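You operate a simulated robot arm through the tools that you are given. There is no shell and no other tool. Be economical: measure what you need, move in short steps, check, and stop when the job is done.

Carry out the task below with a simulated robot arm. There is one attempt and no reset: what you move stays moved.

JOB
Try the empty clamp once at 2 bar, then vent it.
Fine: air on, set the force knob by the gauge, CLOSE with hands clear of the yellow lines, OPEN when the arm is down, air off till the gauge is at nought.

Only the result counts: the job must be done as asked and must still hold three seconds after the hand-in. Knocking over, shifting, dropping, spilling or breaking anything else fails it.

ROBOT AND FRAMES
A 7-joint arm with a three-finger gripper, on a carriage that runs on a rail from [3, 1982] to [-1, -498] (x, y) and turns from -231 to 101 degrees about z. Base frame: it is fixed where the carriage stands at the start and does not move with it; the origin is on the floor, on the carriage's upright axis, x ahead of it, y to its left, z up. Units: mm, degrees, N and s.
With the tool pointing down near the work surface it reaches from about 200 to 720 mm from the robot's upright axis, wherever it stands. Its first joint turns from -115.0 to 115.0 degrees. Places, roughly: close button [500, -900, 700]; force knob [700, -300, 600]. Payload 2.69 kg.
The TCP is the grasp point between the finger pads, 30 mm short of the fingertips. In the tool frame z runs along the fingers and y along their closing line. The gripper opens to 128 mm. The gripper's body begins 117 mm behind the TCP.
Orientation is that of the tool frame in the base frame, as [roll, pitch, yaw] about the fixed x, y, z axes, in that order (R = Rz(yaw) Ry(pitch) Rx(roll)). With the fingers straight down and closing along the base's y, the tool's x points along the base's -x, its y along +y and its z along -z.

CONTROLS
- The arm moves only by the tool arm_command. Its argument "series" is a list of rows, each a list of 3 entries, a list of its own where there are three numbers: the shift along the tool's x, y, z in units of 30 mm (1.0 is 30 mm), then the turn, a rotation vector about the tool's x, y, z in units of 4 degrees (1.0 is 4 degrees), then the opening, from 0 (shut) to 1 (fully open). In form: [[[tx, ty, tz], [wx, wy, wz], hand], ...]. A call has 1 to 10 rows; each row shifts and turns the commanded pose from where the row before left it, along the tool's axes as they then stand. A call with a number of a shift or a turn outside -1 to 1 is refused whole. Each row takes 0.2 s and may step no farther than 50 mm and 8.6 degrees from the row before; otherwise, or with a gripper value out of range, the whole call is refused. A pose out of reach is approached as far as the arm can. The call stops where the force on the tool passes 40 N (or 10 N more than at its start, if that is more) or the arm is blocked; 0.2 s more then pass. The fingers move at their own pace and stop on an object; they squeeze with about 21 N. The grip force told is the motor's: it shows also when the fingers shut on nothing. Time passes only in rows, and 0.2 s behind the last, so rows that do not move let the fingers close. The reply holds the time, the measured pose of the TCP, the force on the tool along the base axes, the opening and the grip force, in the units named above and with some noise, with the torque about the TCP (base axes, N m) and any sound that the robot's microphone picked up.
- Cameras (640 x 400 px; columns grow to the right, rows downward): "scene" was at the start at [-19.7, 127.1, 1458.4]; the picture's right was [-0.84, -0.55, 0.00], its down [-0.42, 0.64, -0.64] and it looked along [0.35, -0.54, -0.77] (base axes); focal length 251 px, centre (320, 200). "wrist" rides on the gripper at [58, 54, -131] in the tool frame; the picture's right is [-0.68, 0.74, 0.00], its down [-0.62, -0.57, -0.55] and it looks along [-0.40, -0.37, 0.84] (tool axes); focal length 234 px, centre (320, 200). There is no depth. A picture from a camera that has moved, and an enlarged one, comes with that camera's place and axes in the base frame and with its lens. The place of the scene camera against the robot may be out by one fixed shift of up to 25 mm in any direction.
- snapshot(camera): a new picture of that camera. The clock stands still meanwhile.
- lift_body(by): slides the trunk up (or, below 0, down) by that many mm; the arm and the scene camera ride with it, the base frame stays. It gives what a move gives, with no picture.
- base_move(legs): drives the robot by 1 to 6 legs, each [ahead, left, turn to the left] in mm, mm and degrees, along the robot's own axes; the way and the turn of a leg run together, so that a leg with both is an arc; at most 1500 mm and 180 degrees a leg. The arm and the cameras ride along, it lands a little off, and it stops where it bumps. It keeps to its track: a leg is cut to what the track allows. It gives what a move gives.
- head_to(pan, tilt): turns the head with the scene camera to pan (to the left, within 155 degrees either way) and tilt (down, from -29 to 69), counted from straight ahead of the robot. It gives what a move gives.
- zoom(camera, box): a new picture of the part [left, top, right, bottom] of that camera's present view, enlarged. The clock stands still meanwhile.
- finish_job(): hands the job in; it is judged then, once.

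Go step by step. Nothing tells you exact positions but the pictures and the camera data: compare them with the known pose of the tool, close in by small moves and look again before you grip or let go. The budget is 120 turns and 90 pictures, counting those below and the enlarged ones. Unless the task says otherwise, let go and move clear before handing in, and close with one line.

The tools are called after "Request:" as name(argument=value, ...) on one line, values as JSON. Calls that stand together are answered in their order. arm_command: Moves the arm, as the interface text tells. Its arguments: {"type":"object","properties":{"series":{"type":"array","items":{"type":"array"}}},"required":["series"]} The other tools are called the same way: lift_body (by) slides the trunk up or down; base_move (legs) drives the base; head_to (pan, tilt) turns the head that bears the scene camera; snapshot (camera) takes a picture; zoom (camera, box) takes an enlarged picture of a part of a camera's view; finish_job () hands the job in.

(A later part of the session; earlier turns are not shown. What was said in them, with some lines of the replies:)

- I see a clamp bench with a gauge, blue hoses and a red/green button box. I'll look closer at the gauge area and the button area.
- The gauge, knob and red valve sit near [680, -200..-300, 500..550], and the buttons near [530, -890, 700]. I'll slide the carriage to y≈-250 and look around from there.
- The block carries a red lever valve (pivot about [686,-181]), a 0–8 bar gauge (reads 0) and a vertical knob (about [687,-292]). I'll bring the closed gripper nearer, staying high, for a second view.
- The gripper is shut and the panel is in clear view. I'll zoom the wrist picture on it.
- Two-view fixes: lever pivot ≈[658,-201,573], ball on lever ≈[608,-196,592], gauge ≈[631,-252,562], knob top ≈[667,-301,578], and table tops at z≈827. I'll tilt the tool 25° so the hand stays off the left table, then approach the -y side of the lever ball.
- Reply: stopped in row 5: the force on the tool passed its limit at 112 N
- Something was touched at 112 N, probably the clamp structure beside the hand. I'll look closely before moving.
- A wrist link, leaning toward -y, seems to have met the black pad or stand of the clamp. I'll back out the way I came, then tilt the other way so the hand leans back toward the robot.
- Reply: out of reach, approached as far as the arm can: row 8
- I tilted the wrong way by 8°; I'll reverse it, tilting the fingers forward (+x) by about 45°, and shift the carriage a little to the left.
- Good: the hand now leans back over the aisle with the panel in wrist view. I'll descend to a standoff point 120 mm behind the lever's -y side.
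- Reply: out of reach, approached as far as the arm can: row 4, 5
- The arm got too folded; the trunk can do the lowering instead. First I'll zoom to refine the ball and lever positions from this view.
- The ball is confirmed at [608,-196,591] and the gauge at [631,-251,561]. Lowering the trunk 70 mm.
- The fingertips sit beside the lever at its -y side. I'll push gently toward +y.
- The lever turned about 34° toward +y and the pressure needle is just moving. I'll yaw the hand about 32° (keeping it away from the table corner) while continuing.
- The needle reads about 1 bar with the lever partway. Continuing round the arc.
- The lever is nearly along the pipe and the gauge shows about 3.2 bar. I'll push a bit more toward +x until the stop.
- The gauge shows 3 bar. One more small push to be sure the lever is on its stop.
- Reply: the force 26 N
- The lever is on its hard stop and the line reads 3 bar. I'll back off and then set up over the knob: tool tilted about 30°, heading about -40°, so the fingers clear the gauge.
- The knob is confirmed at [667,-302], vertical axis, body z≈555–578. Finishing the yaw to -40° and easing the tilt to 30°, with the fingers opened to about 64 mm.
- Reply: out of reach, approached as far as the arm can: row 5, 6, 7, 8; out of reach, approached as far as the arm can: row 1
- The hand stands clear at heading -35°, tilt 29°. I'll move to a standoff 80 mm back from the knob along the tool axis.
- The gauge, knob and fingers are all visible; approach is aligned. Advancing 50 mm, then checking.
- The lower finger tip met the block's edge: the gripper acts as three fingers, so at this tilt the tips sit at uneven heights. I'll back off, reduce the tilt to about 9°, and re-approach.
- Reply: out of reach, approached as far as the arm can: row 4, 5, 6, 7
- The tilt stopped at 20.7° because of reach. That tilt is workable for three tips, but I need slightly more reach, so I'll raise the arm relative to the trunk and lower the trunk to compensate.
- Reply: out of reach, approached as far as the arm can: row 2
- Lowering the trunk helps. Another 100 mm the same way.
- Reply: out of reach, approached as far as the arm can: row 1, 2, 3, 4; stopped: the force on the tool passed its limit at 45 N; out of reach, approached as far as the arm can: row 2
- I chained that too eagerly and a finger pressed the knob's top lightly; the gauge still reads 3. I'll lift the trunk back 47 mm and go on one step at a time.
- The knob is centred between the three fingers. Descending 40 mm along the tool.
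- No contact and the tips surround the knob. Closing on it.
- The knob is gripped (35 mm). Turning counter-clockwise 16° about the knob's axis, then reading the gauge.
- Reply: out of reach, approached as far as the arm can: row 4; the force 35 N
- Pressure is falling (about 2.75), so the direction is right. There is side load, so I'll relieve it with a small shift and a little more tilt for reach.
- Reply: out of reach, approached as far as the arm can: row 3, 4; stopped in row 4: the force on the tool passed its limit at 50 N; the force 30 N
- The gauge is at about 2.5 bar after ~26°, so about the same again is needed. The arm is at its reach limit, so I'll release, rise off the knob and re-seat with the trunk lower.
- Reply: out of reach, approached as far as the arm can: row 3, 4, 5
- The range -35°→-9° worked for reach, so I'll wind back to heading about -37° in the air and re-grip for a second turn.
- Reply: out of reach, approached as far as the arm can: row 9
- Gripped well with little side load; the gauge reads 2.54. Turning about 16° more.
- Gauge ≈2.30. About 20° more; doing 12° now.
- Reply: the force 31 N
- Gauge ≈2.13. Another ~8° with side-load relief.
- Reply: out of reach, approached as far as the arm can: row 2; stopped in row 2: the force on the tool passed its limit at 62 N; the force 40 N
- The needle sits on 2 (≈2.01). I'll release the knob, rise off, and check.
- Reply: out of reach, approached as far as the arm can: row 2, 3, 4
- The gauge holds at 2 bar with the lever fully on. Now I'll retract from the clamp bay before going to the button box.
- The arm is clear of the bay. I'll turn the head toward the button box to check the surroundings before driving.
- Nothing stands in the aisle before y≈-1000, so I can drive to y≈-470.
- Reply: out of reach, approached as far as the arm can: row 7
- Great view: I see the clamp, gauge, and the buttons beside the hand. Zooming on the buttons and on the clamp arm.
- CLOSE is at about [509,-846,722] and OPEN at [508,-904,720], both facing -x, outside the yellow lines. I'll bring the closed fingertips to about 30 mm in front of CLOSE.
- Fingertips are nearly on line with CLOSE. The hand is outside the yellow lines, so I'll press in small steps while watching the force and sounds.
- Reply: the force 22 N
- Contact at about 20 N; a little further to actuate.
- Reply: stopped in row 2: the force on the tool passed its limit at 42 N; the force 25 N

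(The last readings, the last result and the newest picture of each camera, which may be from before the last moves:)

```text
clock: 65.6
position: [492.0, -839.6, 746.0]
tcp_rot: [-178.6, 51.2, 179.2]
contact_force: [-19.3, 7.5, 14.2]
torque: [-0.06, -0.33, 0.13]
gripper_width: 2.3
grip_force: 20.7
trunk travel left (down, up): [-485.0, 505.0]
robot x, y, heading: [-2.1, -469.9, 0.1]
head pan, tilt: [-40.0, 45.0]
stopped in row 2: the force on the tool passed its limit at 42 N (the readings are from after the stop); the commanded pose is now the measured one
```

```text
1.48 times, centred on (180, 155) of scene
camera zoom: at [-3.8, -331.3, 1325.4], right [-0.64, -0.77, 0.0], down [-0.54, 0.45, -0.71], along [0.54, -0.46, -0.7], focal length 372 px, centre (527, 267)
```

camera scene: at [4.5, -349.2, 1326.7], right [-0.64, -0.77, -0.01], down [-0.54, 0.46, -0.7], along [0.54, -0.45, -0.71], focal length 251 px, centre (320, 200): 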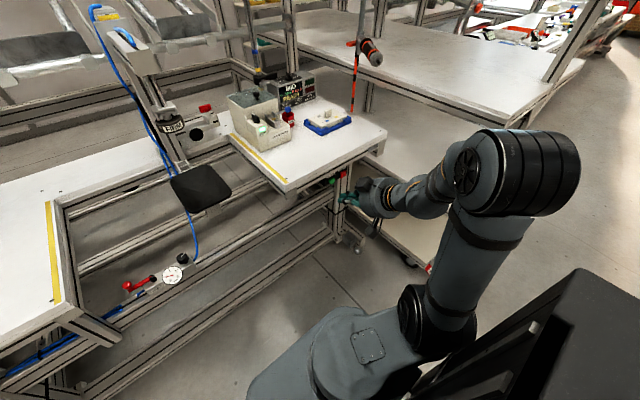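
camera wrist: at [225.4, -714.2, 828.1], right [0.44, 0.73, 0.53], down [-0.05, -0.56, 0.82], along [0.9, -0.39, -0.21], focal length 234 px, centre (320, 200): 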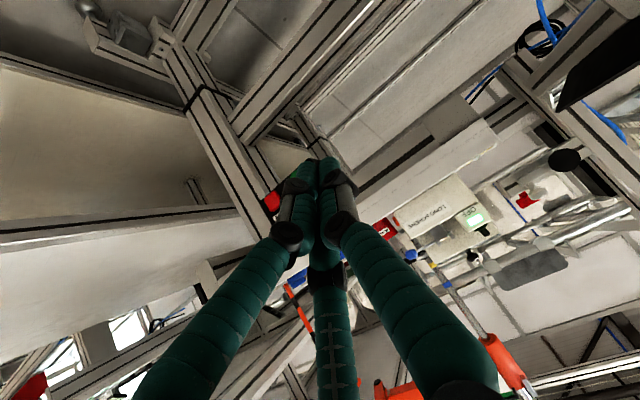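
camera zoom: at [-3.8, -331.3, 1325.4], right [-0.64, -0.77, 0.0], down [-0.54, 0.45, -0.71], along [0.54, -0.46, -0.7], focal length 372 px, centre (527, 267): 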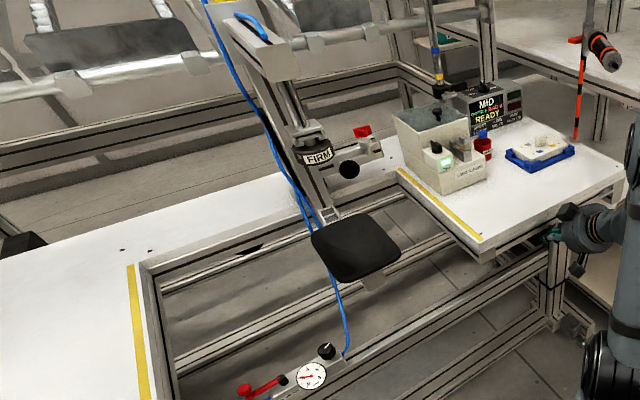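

The contact point works out above the button (z≈742), so I was pressing the frame/label; green still shows below the fingers. Backing off 15 mm, lowering 16 mm, then pressing again.

Request:
arm_command(series=[[[0.31, 0, -0.39], [0, 0, 0], 0], [[0.42, -0.15, 0.33], [0, 0, 0], 0], [[-0.1, 0, 0.125], [0, 0, 0], 0], [[-0.1, 0, 0.125], [0, 0, 0], 0]])

Request:
zoom(camera="scene", box=[300, 150, 400, 220])

```text
clock: 66.6
position: [488.4, -845.0, 727.6]
tcp_rot: [-178.7, 51.0, 179.1]
contact_force: [-6.2, 3.6, 0.5]
torque: [0.0, 0.04, 0.04]
gripper_width: 2.2
grip_force: 21.2
trunk travel left (down, up): [-485.0, 505.0]
robot x, y, heading: [2.8, -469.8, 0.2]
head pan, tilt: [-40.0, 45.0]
heard: click
```

```text
5.71 times, centred on (350, 185) of scene
camera zoom: at [-1.0, -333.3, 1325.3], right [-0.64, -0.77, 0.0], down [-0.54, 0.45, -0.71], along [0.54, -0.45, -0.71], focal length 1436 px, centre (149, 286)
```

zoom: 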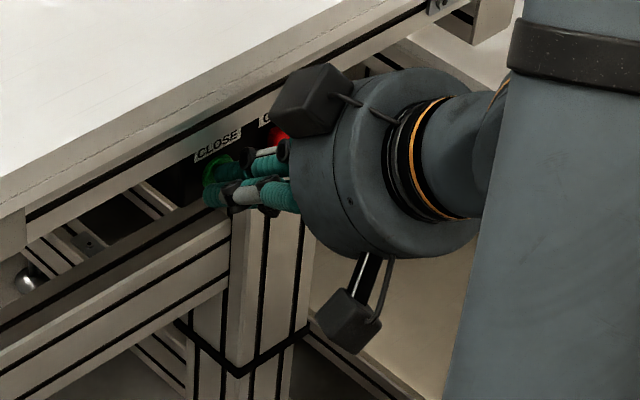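

A click: CLOSE is pressed. I'll back off a little, let a second pass, and look at the clamp.

Request:
arm_command(series=[[[0, 0, 0], [0, 0, 0], 0], [[0.31, 0, -0.39], [0, 0, 0], 0], [[0.31, 0, -0.39], [0, 0, 0], 0], [[0, 0, 0], [0, 0, 0], 0], [[0, 0, 0], [0, 0, 0], 0], [[0, 0, 0], [0, 0, 0], 0]])

Request:
zoom(camera="scene", box=[90, 20, 270, 290])

```text
clock: 68.0
position: [458.9, -841.7, 728.8]
tcp_rot: [-178.8, 50.9, 179.3]
contact_force: [-0.3, -0.1, -0.4]
torque: [0.0, 0.02, 0.01]
gripper_width: 2.5
grip_force: 20.9
trunk travel left (down, up): [-485.0, 505.0]
robot x, y, heading: [-0.4, -474.8, 0.0]
head pan, tilt: [-40.0, 45.0]
```

```text
1.48 times, centred on (180, 155) of scene
camera zoom: at [-0.4, -333.6, 1325.3], right [-0.64, -0.77, 0.0], down [-0.54, 0.45, -0.71], along [0.54, -0.45, -0.71], focal length 372 px, centre (527, 267)
```

zoom: 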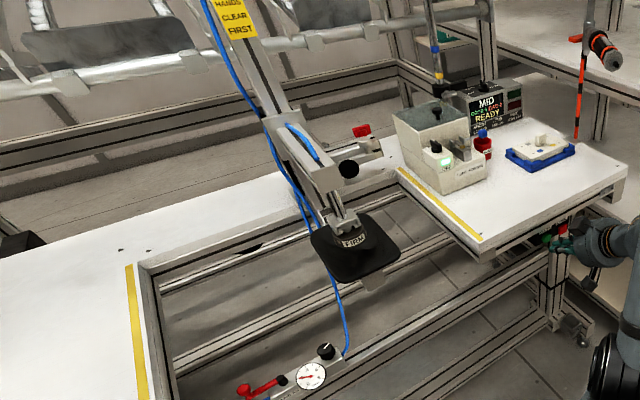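

The clamp arm has come down onto the pad. Next, shift 60 mm to the OPEN button and check the line-up.

Request:
arm_command(series=[[[0, -0.67, 0], [0, 0, 0], 0], [[0, -0.67, 0], [0, 0, 0], 0], [[0, -0.67, 0], [0, 0, 0], 0]])

Request:
snapshot(camera="scene")

Request:
zoom(camera="scene", box=[300, 150, 400, 220])

```text
clock: 68.8
position: [457.3, -903.1, 727.7]
tcp_rot: [-178.8, 50.9, 179.0]
contact_force: [0.7, 0.0, 0.4]
torque: [0.01, -0.02, 0.02]
gripper_width: 2.1
grip_force: 21.0
trunk travel left (down, up): [-485.0, 505.0]
robot x, y, heading: [1.7, -470.6, 0.1]
head pan, tilt: [-40.0, 45.0]
```

```text
17 pictures are left
camera scene: at [-0.2, -333.7, 1325.3], right [-0.64, -0.77, 0.0], down [-0.54, 0.45, -0.71], along [0.54, -0.45, -0.71], focal length 251 px, centre (320, 200)
```

scene: 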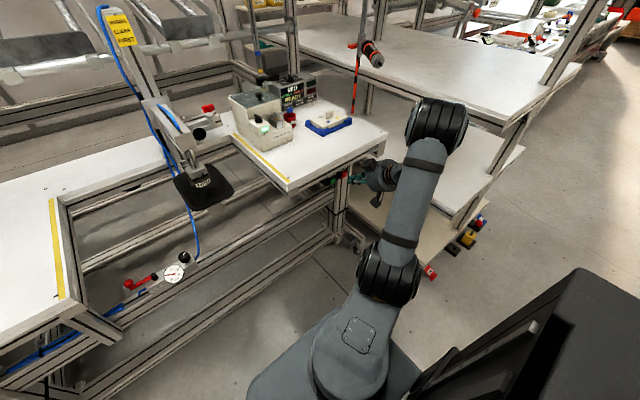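

```text
5.71 times, centred on (350, 185) of scene
camera zoom: at [-0.2, -333.7, 1325.3], right [-0.64, -0.77, 0.0], down [-0.54, 0.45, -0.71], along [0.54, -0.45, -0.71], focal length 1436 px, centre (149, 286)
```

zoom: 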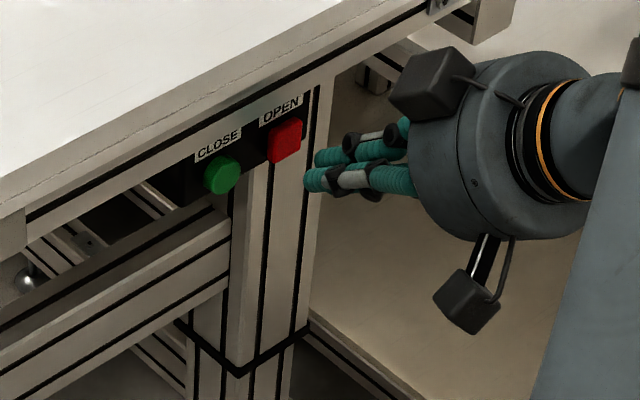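

The fingertips line up with OPEN. Pressing in small steps.

Request:
arm_command(series=[[[-0.21, 0, 0.26], [0, 0, 0], 0], [[-0.21, 0, 0.26], [0, 0, 0], 0], [[-0.1, 0, 0.125], [0, 0, 0], 0], [[-0.1, 0, 0.125], [0, 0, 0], 0]])

```text
clock: 69.8
position: [485.9, -905.7, 727.8]
tcp_rot: [-178.8, 50.9, 179.1]
contact_force: [-2.5, 1.4, -0.2]
torque: [-0.03, 0.01, 0.01]
gripper_width: 2.3
grip_force: 20.9
trunk travel left (down, up): [-485.0, 505.0]
robot x, y, heading: [-3.2, -473.0, -0.0]
head pan, tilt: [-40.0, 45.0]
heard: click
```

A click from OPEN. Backing off and checking the clamp.

Request:
arm_command(series=[[[0.31, 0, -0.39], [0, 0, 0], 0], [[0.31, 0, -0.39], [0, 0, 0], 0], [[0.62, 0, -0.78], [0, 0, 0], 0], [[0.62, 0, -0.78], [0, 0, 0], 0], [[0, 0, 0], [0, 0, 0], 0], [[0, 0, 0], [0, 0, 0], 0]])

Request:
zoom(camera="scene", box=[90, 20, 270, 290])

```text
clock: 71.2
position: [397.0, -902.7, 730.2]
tcp_rot: [-178.8, 50.9, 179.2]
contact_force: [0.5, -0.5, -0.5]
torque: [-0.02, -0.02, -0.03]
gripper_width: 2.1
grip_force: 21.0
trunk travel left (down, up): [-485.0, 505.0]
robot x, y, heading: [1.3, -469.5, -0.1]
head pan, tilt: [-40.0, 45.0]
```

```text
1.48 times, centred on (180, 155) of scene
camera zoom: at [-0.1, -333.6, 1325.3], right [-0.64, -0.77, 0.0], down [-0.54, 0.45, -0.71], along [0.54, -0.45, -0.71], focal length 372 px, centre (527, 267)
```

zoom: 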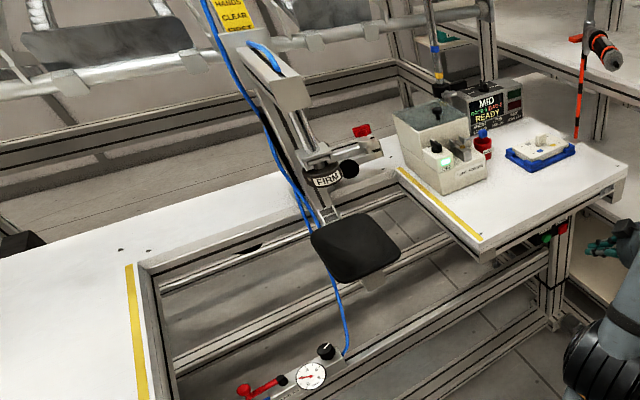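

The clamp opened again (its plunger is up). Now back to the air valve: swing the arm left in the aisle, then drive back.

Request:
arm_command(series=[[[0, 1, -0.1], [0, 0, 0], 0], [[0, 1, -0.1], [0, 0, 0], 0], [[0, 1, -0.1], [0, 0, 0], 0], [[0, 1, -0.1], [0, 0, 0], 0], [[0, 1, 0], [0, 0, 0], 0], [[0, 1, 0], [0, 0, 0], 0], [[0, 1, 0], [0, 0, 0], 0], [[0, 1, 0], [0, 0, 0], 0], [[0, 1, 0], [0, 0, 0], 0], [[0, 1, 0], [0, 0, 0], 0]])

Request:
base_move(legs=[[0, 285, 0]])

Request:
arm_command(series=[[[0, 0.7, 0], [-0.777, 0, -0.629], 0.39], [[0, 0.7, 0], [-0.777, 0, -0.629], 0.39], [[0, 0.7, 0], [-0.777, 0, -0.629], 0.39], [[0, 0.7, 0], [-0.777, 0, -0.629], 0.39], [[0, 0.7, 0], [-0.777, 0, -0.629], 0.39], [[0, 0.7, 0], [-0.777, 0, -0.629], 0.39], [[0, 0.7, 0], [-0.777, 0, -0.629], 0.39], [[0, 0, 0], [0, 1, 0], 0.39], [[0, 0, 0], [0, 1, 0], 0.39]])

```text
clock: 73.4
position: [400.1, -604.7, 734.4]
tcp_rot: [-179.1, 50.6, 178.9]
contact_force: [0.3, 0.6, -0.4]
torque: [0.02, 0.0, 0.0]
gripper_width: 2.4
grip_force: 21.2
trunk travel left (down, up): [-485.0, 505.0]
robot x, y, heading: [1.4, -473.5, -0.2]
head pan, tilt: [-40.0, 45.0]
```

```text
clock: 75.4
position: [399.3, -317.3, 734.2]
tcp_rot: [-179.1, 50.6, 179.0]
contact_force: [-0.4, -0.4, -0.1]
torque: [0.03, 0.0, -0.01]
gripper_width: 2.3
grip_force: 20.7
trunk travel left (down, up): [-485.0, 505.0]
robot x, y, heading: [0.5, -184.6, -0.1]
head pan, tilt: [-40.0, 45.0]
```

```text
clock: 77.4
position: [392.7, -180.5, 750.9]
tcp_rot: [-179.6, 42.4, -153.4]
contact_force: [0.2, -0.7, 0.1]
torque: [0.03, -0.01, 0.04]
gripper_width: 50.0
grip_force: 0.1
out of reach, approached as far as the arm can: row 2, 3, 4, 5, 6, 7
trunk travel left (down, up): [-485.0, 505.0]
robot x, y, heading: [-1.4, -183.2, -0.0]
head pan, tilt: [-40.0, 45.0]
```

Request:
arm_command(series=[[[-0.447, -0.463, 0.802], [0, 0, 0], 0.39], [[-0.447, -0.463, 0.802], [0, 0, 0], 0.39], [[-0.447, -0.463, 0.802], [0, 0, 0], 0.39], [[-0.447, -0.463, 0.802], [0, 0, 0], 0.39], [[-0.447, -0.463, 0.802], [0, 0, 0], 0.39], [[-0.447, -0.463, 0.802], [0, 0, 0], 0.39], [[-0.447, -0.463, 0.802], [0, 0, 0], 0.39]])

Request:
arm_command(series=[[[0, 0, 0], [0, 1, 0], 0.39], [[0, 0, 0], [0, 1, 0], 0.39], [[0, 0, 0], [0, 1, 0], 0.39], [[0, 0, 0], [0, 1, 0], 0.39]])

Request:
snapshot(camera="wrist")

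```text
clock: 79.0
position: [600.7, -186.8, 689.2]
tcp_rot: [-179.5, 42.4, -153.5]
contact_force: [-0.6, 0.3, 0.2]
torque: [0.01, 0.03, 0.01]
gripper_width: 50.1
grip_force: 0.0
trunk travel left (down, up): [-485.0, 505.0]
robot x, y, heading: [-0.4, -188.5, -0.1]
head pan, tilt: [-40.0, 45.0]
```

```text
clock: 80.0
position: [600.2, -187.0, 690.2]
tcp_rot: [-179.6, 26.4, -153.6]
contact_force: [0.9, 0.5, 0.7]
torque: [0.0, 0.0, -0.01]
gripper_width: 49.9
grip_force: 0.0
trunk travel left (down, up): [-485.0, 505.0]
robot x, y, heading: [2.4, -185.5, -0.2]
head pan, tilt: [-40.0, 45.0]
```

```text
14 pictures are left
camera wrist: at [476.3, -187.4, 781.5], right [0.22, 0.93, 0.3], down [0.52, -0.37, 0.77], along [0.82, -0.01, -0.57], focal length 234 px, centre (320, 200)
```

wrist: 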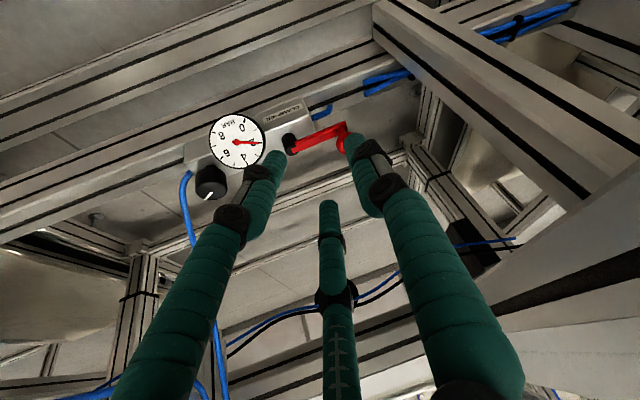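

Request:
zoom(camera="wrist", box=[200, 90, 400, 210])

```text
3.20 times, centred on (300, 150) of wrist
camera zoom: at [476.3, -187.4, 781.5], right [0.22, 0.93, 0.3], down [0.52, -0.37, 0.77], along [0.82, -0.01, -0.57], focal length 749 px, centre (384, 360)
```

zoom: 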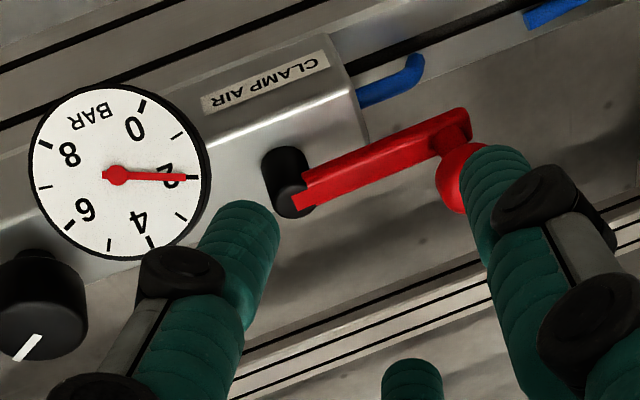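

The gauge still reads 2.0 and the lever points along the pipe with its ball at about [661,-142,591]. I'll cage the ball with the open fingers (no gripping), approaching in two steps.

Request:
arm_command(series=[[[-0.16, 0.135, 0.92], [0, 0, 0], 0.39], [[-0.16, 0.135, 0.92], [0, 0, 0], 0.39]])

Request:
snapshot(camera="wrist")

```text
clock: 80.6
position: [626.9, -165.7, 646.1]
tcp_rot: [-179.5, 26.5, -153.7]
contact_force: [0.4, 0.2, 0.5]
torque: [-0.02, 0.0, 0.02]
gripper_width: 49.7
grip_force: 0.0
trunk travel left (down, up): [-485.0, 505.0]
robot x, y, heading: [-0.1, -186.9, -0.1]
head pan, tilt: [-40.0, 45.0]
```

```text
12 pictures are left
camera wrist: at [503.4, -165.6, 736.2], right [0.22, 0.93, 0.3], down [0.52, -0.37, 0.77], along [0.82, -0.01, -0.57], focal length 234 px, centre (320, 200)
```

wrist: 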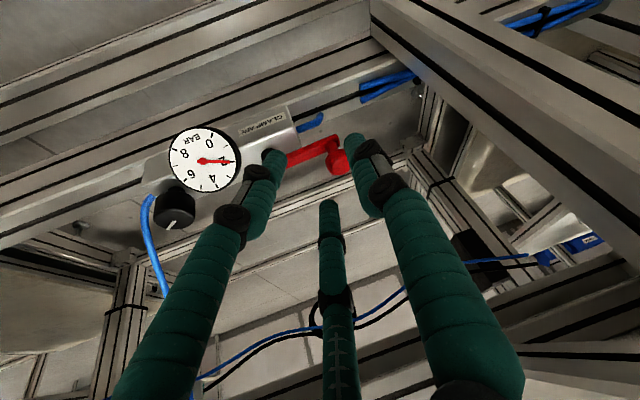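

Request:
arm_command(series=[[[0.007, 0.012, 0.5], [0, 0, 0], 0.39], [[0.007, 0.012, 0.5], [0, 0, 0], 0.39], [[0.007, 0.012, 0.5], [0, 0, 0], 0.39]])

Request:
zoom(camera="wrist", box=[160, 60, 440, 260])

```text
clock: 81.4
position: [642.5, -154.8, 605.5]
tcp_rot: [-179.6, 26.5, -153.5]
contact_force: [-0.3, -0.5, 0.6]
torque: [0.01, 0.03, -0.02]
gripper_width: 49.9
grip_force: 0.2
trunk travel left (down, up): [-485.0, 505.0]
robot x, y, heading: [-3.5, -187.4, -0.1]
head pan, tilt: [-40.0, 45.0]
```

```text
2.00 times, centred on (300, 160) of wrist
camera zoom: at [519.4, -156.1, 695.8], right [0.22, 0.93, 0.3], down [0.52, -0.37, 0.77], along [0.82, -0.01, -0.57], focal length 468 px, centre (360, 280)
```

zoom: 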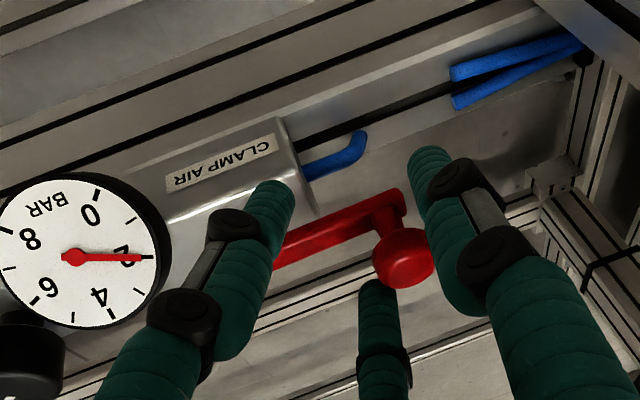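

The ball is caged with one finger behind it. Pulling it round toward -x.

Request:
arm_command(series=[[[0.21, 0.12, -0.107], [0, 0, 0], 0.39], [[0.415, 0.08, -0.207], [0, 0, 0], 0.39], [[0.415, 0.08, -0.207], [0, 0, 0], 0.39], [[0.4, -0.15, -0.2], [0, 0, 0], 0.39], [[0.4, -0.15, -0.2], [0, 0, 0], 0.39]])

Request:
zoom(camera="wrist", box=[160, 60, 440, 260])

```text
clock: 82.6
position: [587.3, -182.6, 605.4]
tcp_rot: [-179.7, 26.4, -153.6]
contact_force: [0.3, -0.4, 0.8]
torque: [-0.02, -0.03, 0.01]
gripper_width: 49.8
grip_force: 0.0
trunk travel left (down, up): [-485.0, 505.0]
robot x, y, heading: [-0.7, -187.6, 0.2]
head pan, tilt: [-40.0, 45.0]
```

```text
2.00 times, centred on (300, 160) of wrist
camera zoom: at [463.9, -183.8, 696.3], right [0.22, 0.93, 0.3], down [0.52, -0.37, 0.77], along [0.82, -0.01, -0.57], focal length 468 px, centre (360, 280)
```

zoom: 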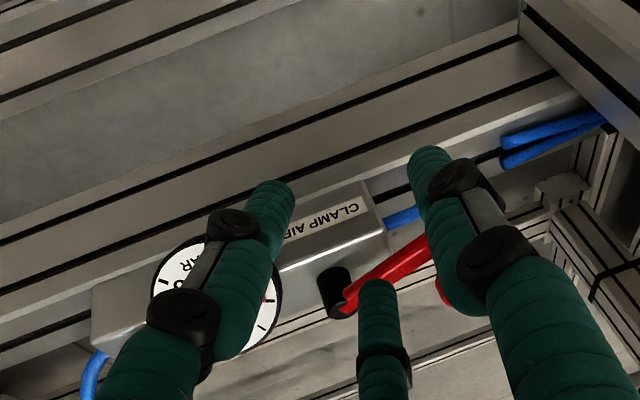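

The finger rode past the ball, so the lever moved only slightly. I'll go up, re-cage the ball, and grip it this time.

Request:
arm_command(series=[[[0, 0, -1], [0, 0, 0], 0.39], [[-0.9, 0.04, 0.2], [0, 0, 0], 0.39], [[-0.9, 0.04, 0.2], [0, 0, 0], 0.39]])

Request:
zoom(camera="wrist", box=[160, 60, 440, 260])

```text
clock: 83.4
position: [622.3, -162.5, 644.3]
tcp_rot: [-179.7, 26.4, -153.6]
contact_force: [-0.5, -0.1, -0.1]
torque: [0.01, 0.0, 0.02]
gripper_width: 50.0
grip_force: 0.1
trunk travel left (down, up): [-485.0, 505.0]
robot x, y, heading: [-5.0, -188.6, -0.0]
head pan, tilt: [-40.0, 45.0]
```

```text
2.00 times, centred on (300, 160) of wrist
camera zoom: at [498.8, -163.5, 736.3], right [0.22, 0.93, 0.3], down [0.52, -0.37, 0.77], along [0.82, -0.01, -0.57], focal length 468 px, centre (360, 280)
```

zoom: 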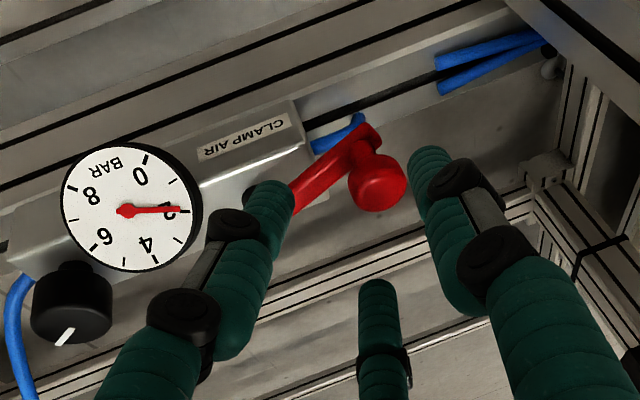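

Lever is ~14° round; ball at about [645,-143,591], gauge still 2. Descending with the tool axis through the ball, then closing on it.

Request:
arm_command(series=[[[-0.02, 0.087, 0.548], [0, 0, 0], 0.39], [[-0.02, 0.087, 0.548], [0, 0, 0], 0.39], [[-0.02, 0.087, 0.548], [0, 0, 0], 0.39]])

Request:
arm_command(series=[[[0, 0, 0], [0, 0, 0], 0.2], [[0, 0, 0], [0, 0, 0], 0.05], [[0, 0, 0], [0, 0, 0], 0.05]])

Request:
zoom(camera="wrist", box=[160, 60, 440, 260])

```text
clock: 84.2
position: [639.9, -146.2, 601.6]
tcp_rot: [-179.6, 26.4, -153.6]
contact_force: [-0.3, 0.1, 0.3]
torque: [-0.01, 0.01, 0.03]
gripper_width: 50.0
grip_force: 0.2
trunk travel left (down, up): [-485.0, 505.0]
robot x, y, heading: [4.3, -184.2, -0.1]
head pan, tilt: [-40.0, 45.0]
```

```text
clock: 85.0
position: [639.8, -147.3, 602.6]
tcp_rot: [-179.6, 26.3, -153.8]
contact_force: [-4.9, -4.5, -1.4]
torque: [0.08, 0.72, -0.34]
gripper_width: 31.3
grip_force: 18.4
trunk travel left (down, up): [-485.0, 505.0]
robot x, y, heading: [0.3, -185.0, -0.0]
head pan, tilt: [-40.0, 45.0]
```

```text
2.00 times, centred on (300, 160) of wrist
camera zoom: at [516.4, -147.7, 692.9], right [0.22, 0.93, 0.3], down [0.52, -0.37, 0.77], along [0.82, -0.01, -0.57], focal length 468 px, centre (360, 280)
```

zoom: 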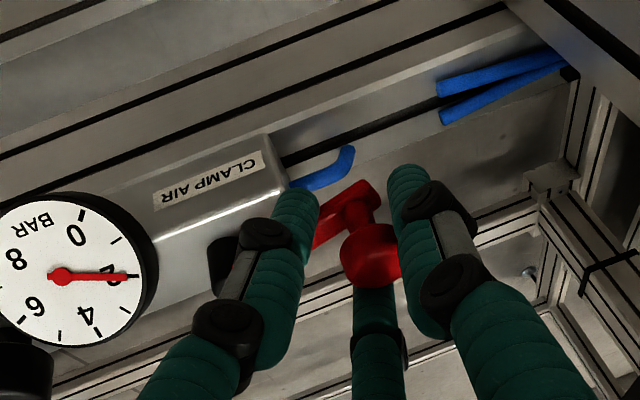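

The ball is held. Carrying it round the arc.

Request:
arm_command(series=[[[0.384, 0, -0.19], [0, 0, 0], 0.05], [[0.384, 0, -0.19], [0, 0, 0], 0.05], [[0.32, -0.176, -0.16], [0, 0, 0], 0.05], [[0.32, -0.176, -0.16], [0, 0, 0], 0.05]])

Request:
zoom(camera="wrist", box=[160, 60, 440, 260])

```text
clock: 86.0
position: [605.4, -179.2, 604.7]
tcp_rot: [-179.3, 26.6, -153.6]
contact_force: [19.7, -2.4, 9.4]
torque: [-0.02, -0.31, 0.23]
gripper_width: 22.7
grip_force: 44.9
trunk travel left (down, up): [-485.0, 505.0]
robot x, y, heading: [0.7, -187.8, 0.0]
head pan, tilt: [-40.0, 45.0]
```

```text
2.00 times, centred on (300, 160) of wrist
camera zoom: at [481.3, -178.5, 695.7], right [0.22, 0.93, 0.29], down [0.52, -0.37, 0.77], along [0.83, -0.01, -0.56], focal length 468 px, centre (360, 280)
```

zoom: 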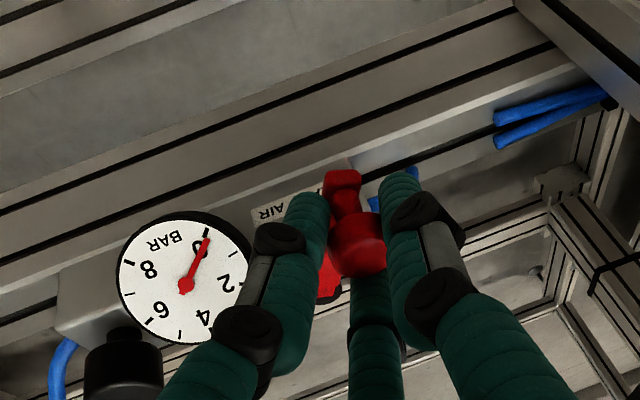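

The gauge is falling to nought. Finishing the last part of the arc to the closed stop.

Request:
arm_command(series=[[[0.12, -0.33, -0.06], [0, 0, 0], 0.05], [[0.146, -0.33, -0.073], [0, 0, 0], 0.05]])

Request:
zoom(camera="wrist", box=[160, 60, 440, 260])

```text
clock: 86.6
position: [601.4, -194.1, 604.5]
tcp_rot: [-179.9, 26.5, -153.5]
contact_force: [-2.2, 13.0, 26.2]
torque: [-0.02, -0.06, 0.76]
gripper_width: 22.9
grip_force: 45.5
trunk travel left (down, up): [-485.0, 505.0]
robot x, y, heading: [0.5, -187.3, -0.1]
head pan, tilt: [-40.0, 45.0]
```

```text
2.00 times, centred on (300, 160) of wrist
camera zoom: at [477.6, -195.4, 696.3], right [0.21, 0.93, 0.3], down [0.53, -0.37, 0.77], along [0.82, -0.01, -0.57], focal length 468 px, centre (360, 280)
```

zoom: 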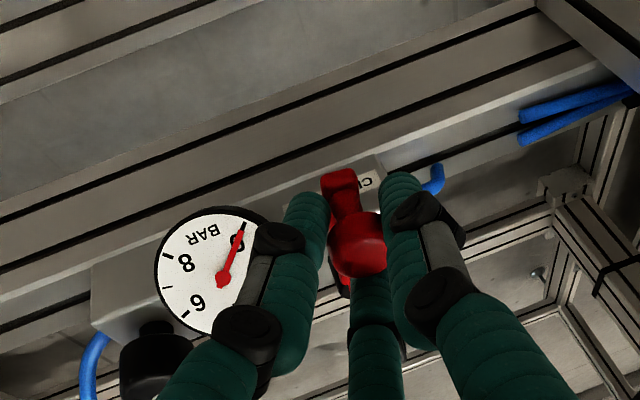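

The lever is essentially back crosswise and the needle is at 0. One last nudge to the stop, then release and back off along the tool axis.

Request:
arm_command(series=[[[0.053, -0.12, -0.027], [0, 0, 0], 0.05]])

Request:
arm_command(series=[[[0, 0, 0], [0, 0, 0], 0.39], [[0, 0, 0], [0, 0, 0], 0.39], [[0, 0, -0.6], [0, 0, 0], 0.39], [[0, 0, -1], [0, 0, 0], 0.39], [[0, 0, -1], [0, 0, 0], 0.39]])

Request:
snapshot(camera="wrist")

```text
clock: 87.0
position: [599.4, -197.8, 604.8]
tcp_rot: [-179.9, 26.4, -153.5]
contact_force: [-13.4, 15.8, 27.8]
torque: [-0.03, -0.04, 0.93]
gripper_width: 23.1
grip_force: 45.2
trunk travel left (down, up): [-485.0, 505.0]
robot x, y, heading: [0.4, -187.5, 0.0]
head pan, tilt: [-40.0, 45.0]
```

```text
clock: 88.2
position: [573.2, -216.9, 672.7]
tcp_rot: [-179.6, 26.4, -153.7]
contact_force: [0.0, -0.6, 0.4]
torque: [0.04, 0.02, -0.01]
gripper_width: 50.0
grip_force: 0.1
trunk travel left (down, up): [-485.0, 505.0]
robot x, y, heading: [-0.6, -183.3, 0.1]
head pan, tilt: [-40.0, 45.0]
```

```text
5 pictures are left
camera wrist: at [448.4, -216.7, 764.1], right [0.22, 0.93, 0.3], down [0.52, -0.37, 0.77], along [0.82, -0.01, -0.57], focal length 234 px, centre (320, 200)
```

wrist: 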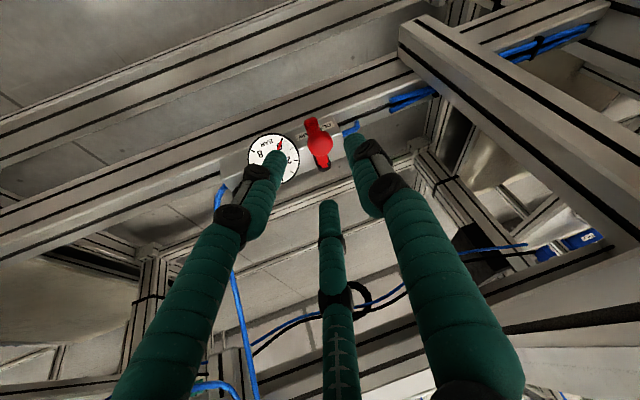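

Released and clear of the lever. Retracting from the bay and making a final check.

Request:
arm_command(series=[[[0.7, 0.3, -0.6], [0, 0, 0], 0.39], [[0.7, 0.3, -0.6], [0, 0, 0], 0.39], [[0.7, 0.3, -0.6], [0, 0, 0], 0.39], [[0.7, 0.3, -0.6], [0, 0, 0], 0.39], [[0.7, 0.3, -0.6], [0, 0, 0], 0.39], [[0.7, 0.3, -0.6], [0, 0, 0], 0.39]])

Request:
head_to(pan=0, tilt=45)

Request:
snapshot(camera="scene")

Request:
zoom(camera="scene", box=[320, 190, 440, 265])

```text
clock: 89.6
position: [403.4, -240.8, 713.6]
tcp_rot: [-179.6, 26.3, -153.6]
contact_force: [0.2, 0.4, 0.4]
torque: [0.02, 0.0, -0.01]
gripper_width: 50.0
grip_force: 0.0
trunk travel left (down, up): [-485.0, 505.0]
robot x, y, heading: [0.8, -191.4, -0.2]
head pan, tilt: [-40.0, 45.0]
```

```text
clock: 90.6
position: [404.5, -240.9, 712.4]
tcp_rot: [-179.6, 26.4, -153.5]
contact_force: [-0.7, 0.5, -0.2]
torque: [0.0, 0.0, -0.01]
gripper_width: 49.6
grip_force: 0.0
trunk travel left (down, up): [-485.0, 505.0]
robot x, y, heading: [-2.0, -190.5, -0.0]
head pan, tilt: [0.0, 45.0]
```

```text
4 pictures are left
camera scene: at [19.3, 5.1, 1325.3], right [0.0, -1.0, 0.0], down [-0.71, 0.0, -0.71], along [0.71, 0.0, -0.71], focal length 251 px, centre (320, 200)
```

scene: 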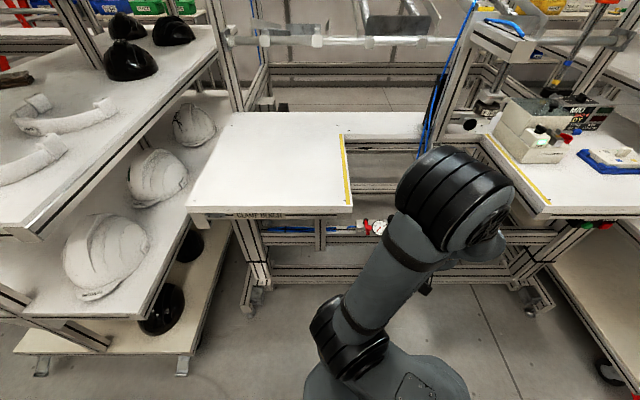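

```text
5.33 times, centred on (380, 228) of scene
camera zoom: at [19.3, 5.1, 1325.3], right [0.0, -1.0, 0.0], down [-0.71, 0.0, -0.71], along [0.71, 0.0, -0.71], focal length 1340 px, centre (0, 53)
```

zoom: 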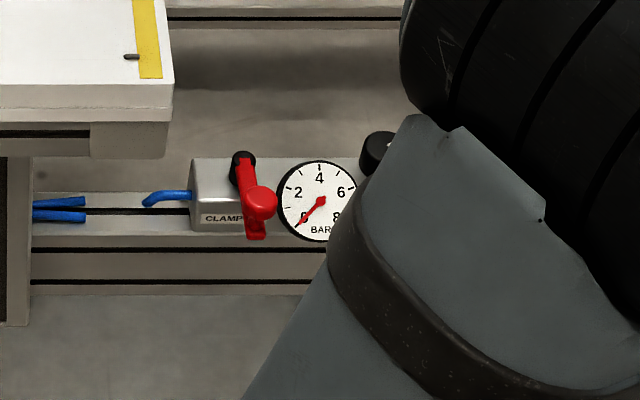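

The gauge reads 0, the lever is back crosswise, the clamp is open and everything else stands as before. Handing in.

Request:
finish_job()

```text
The job is handed in.
```

I tried the empty clamp once at 2 bar: it closed and opened again. The air is off, the gauge reads 0, and the arm is clear. On the way in, the arm bumped something at 112 N, probably the clamp's pad or stand, and nothing looked moved afterwards.
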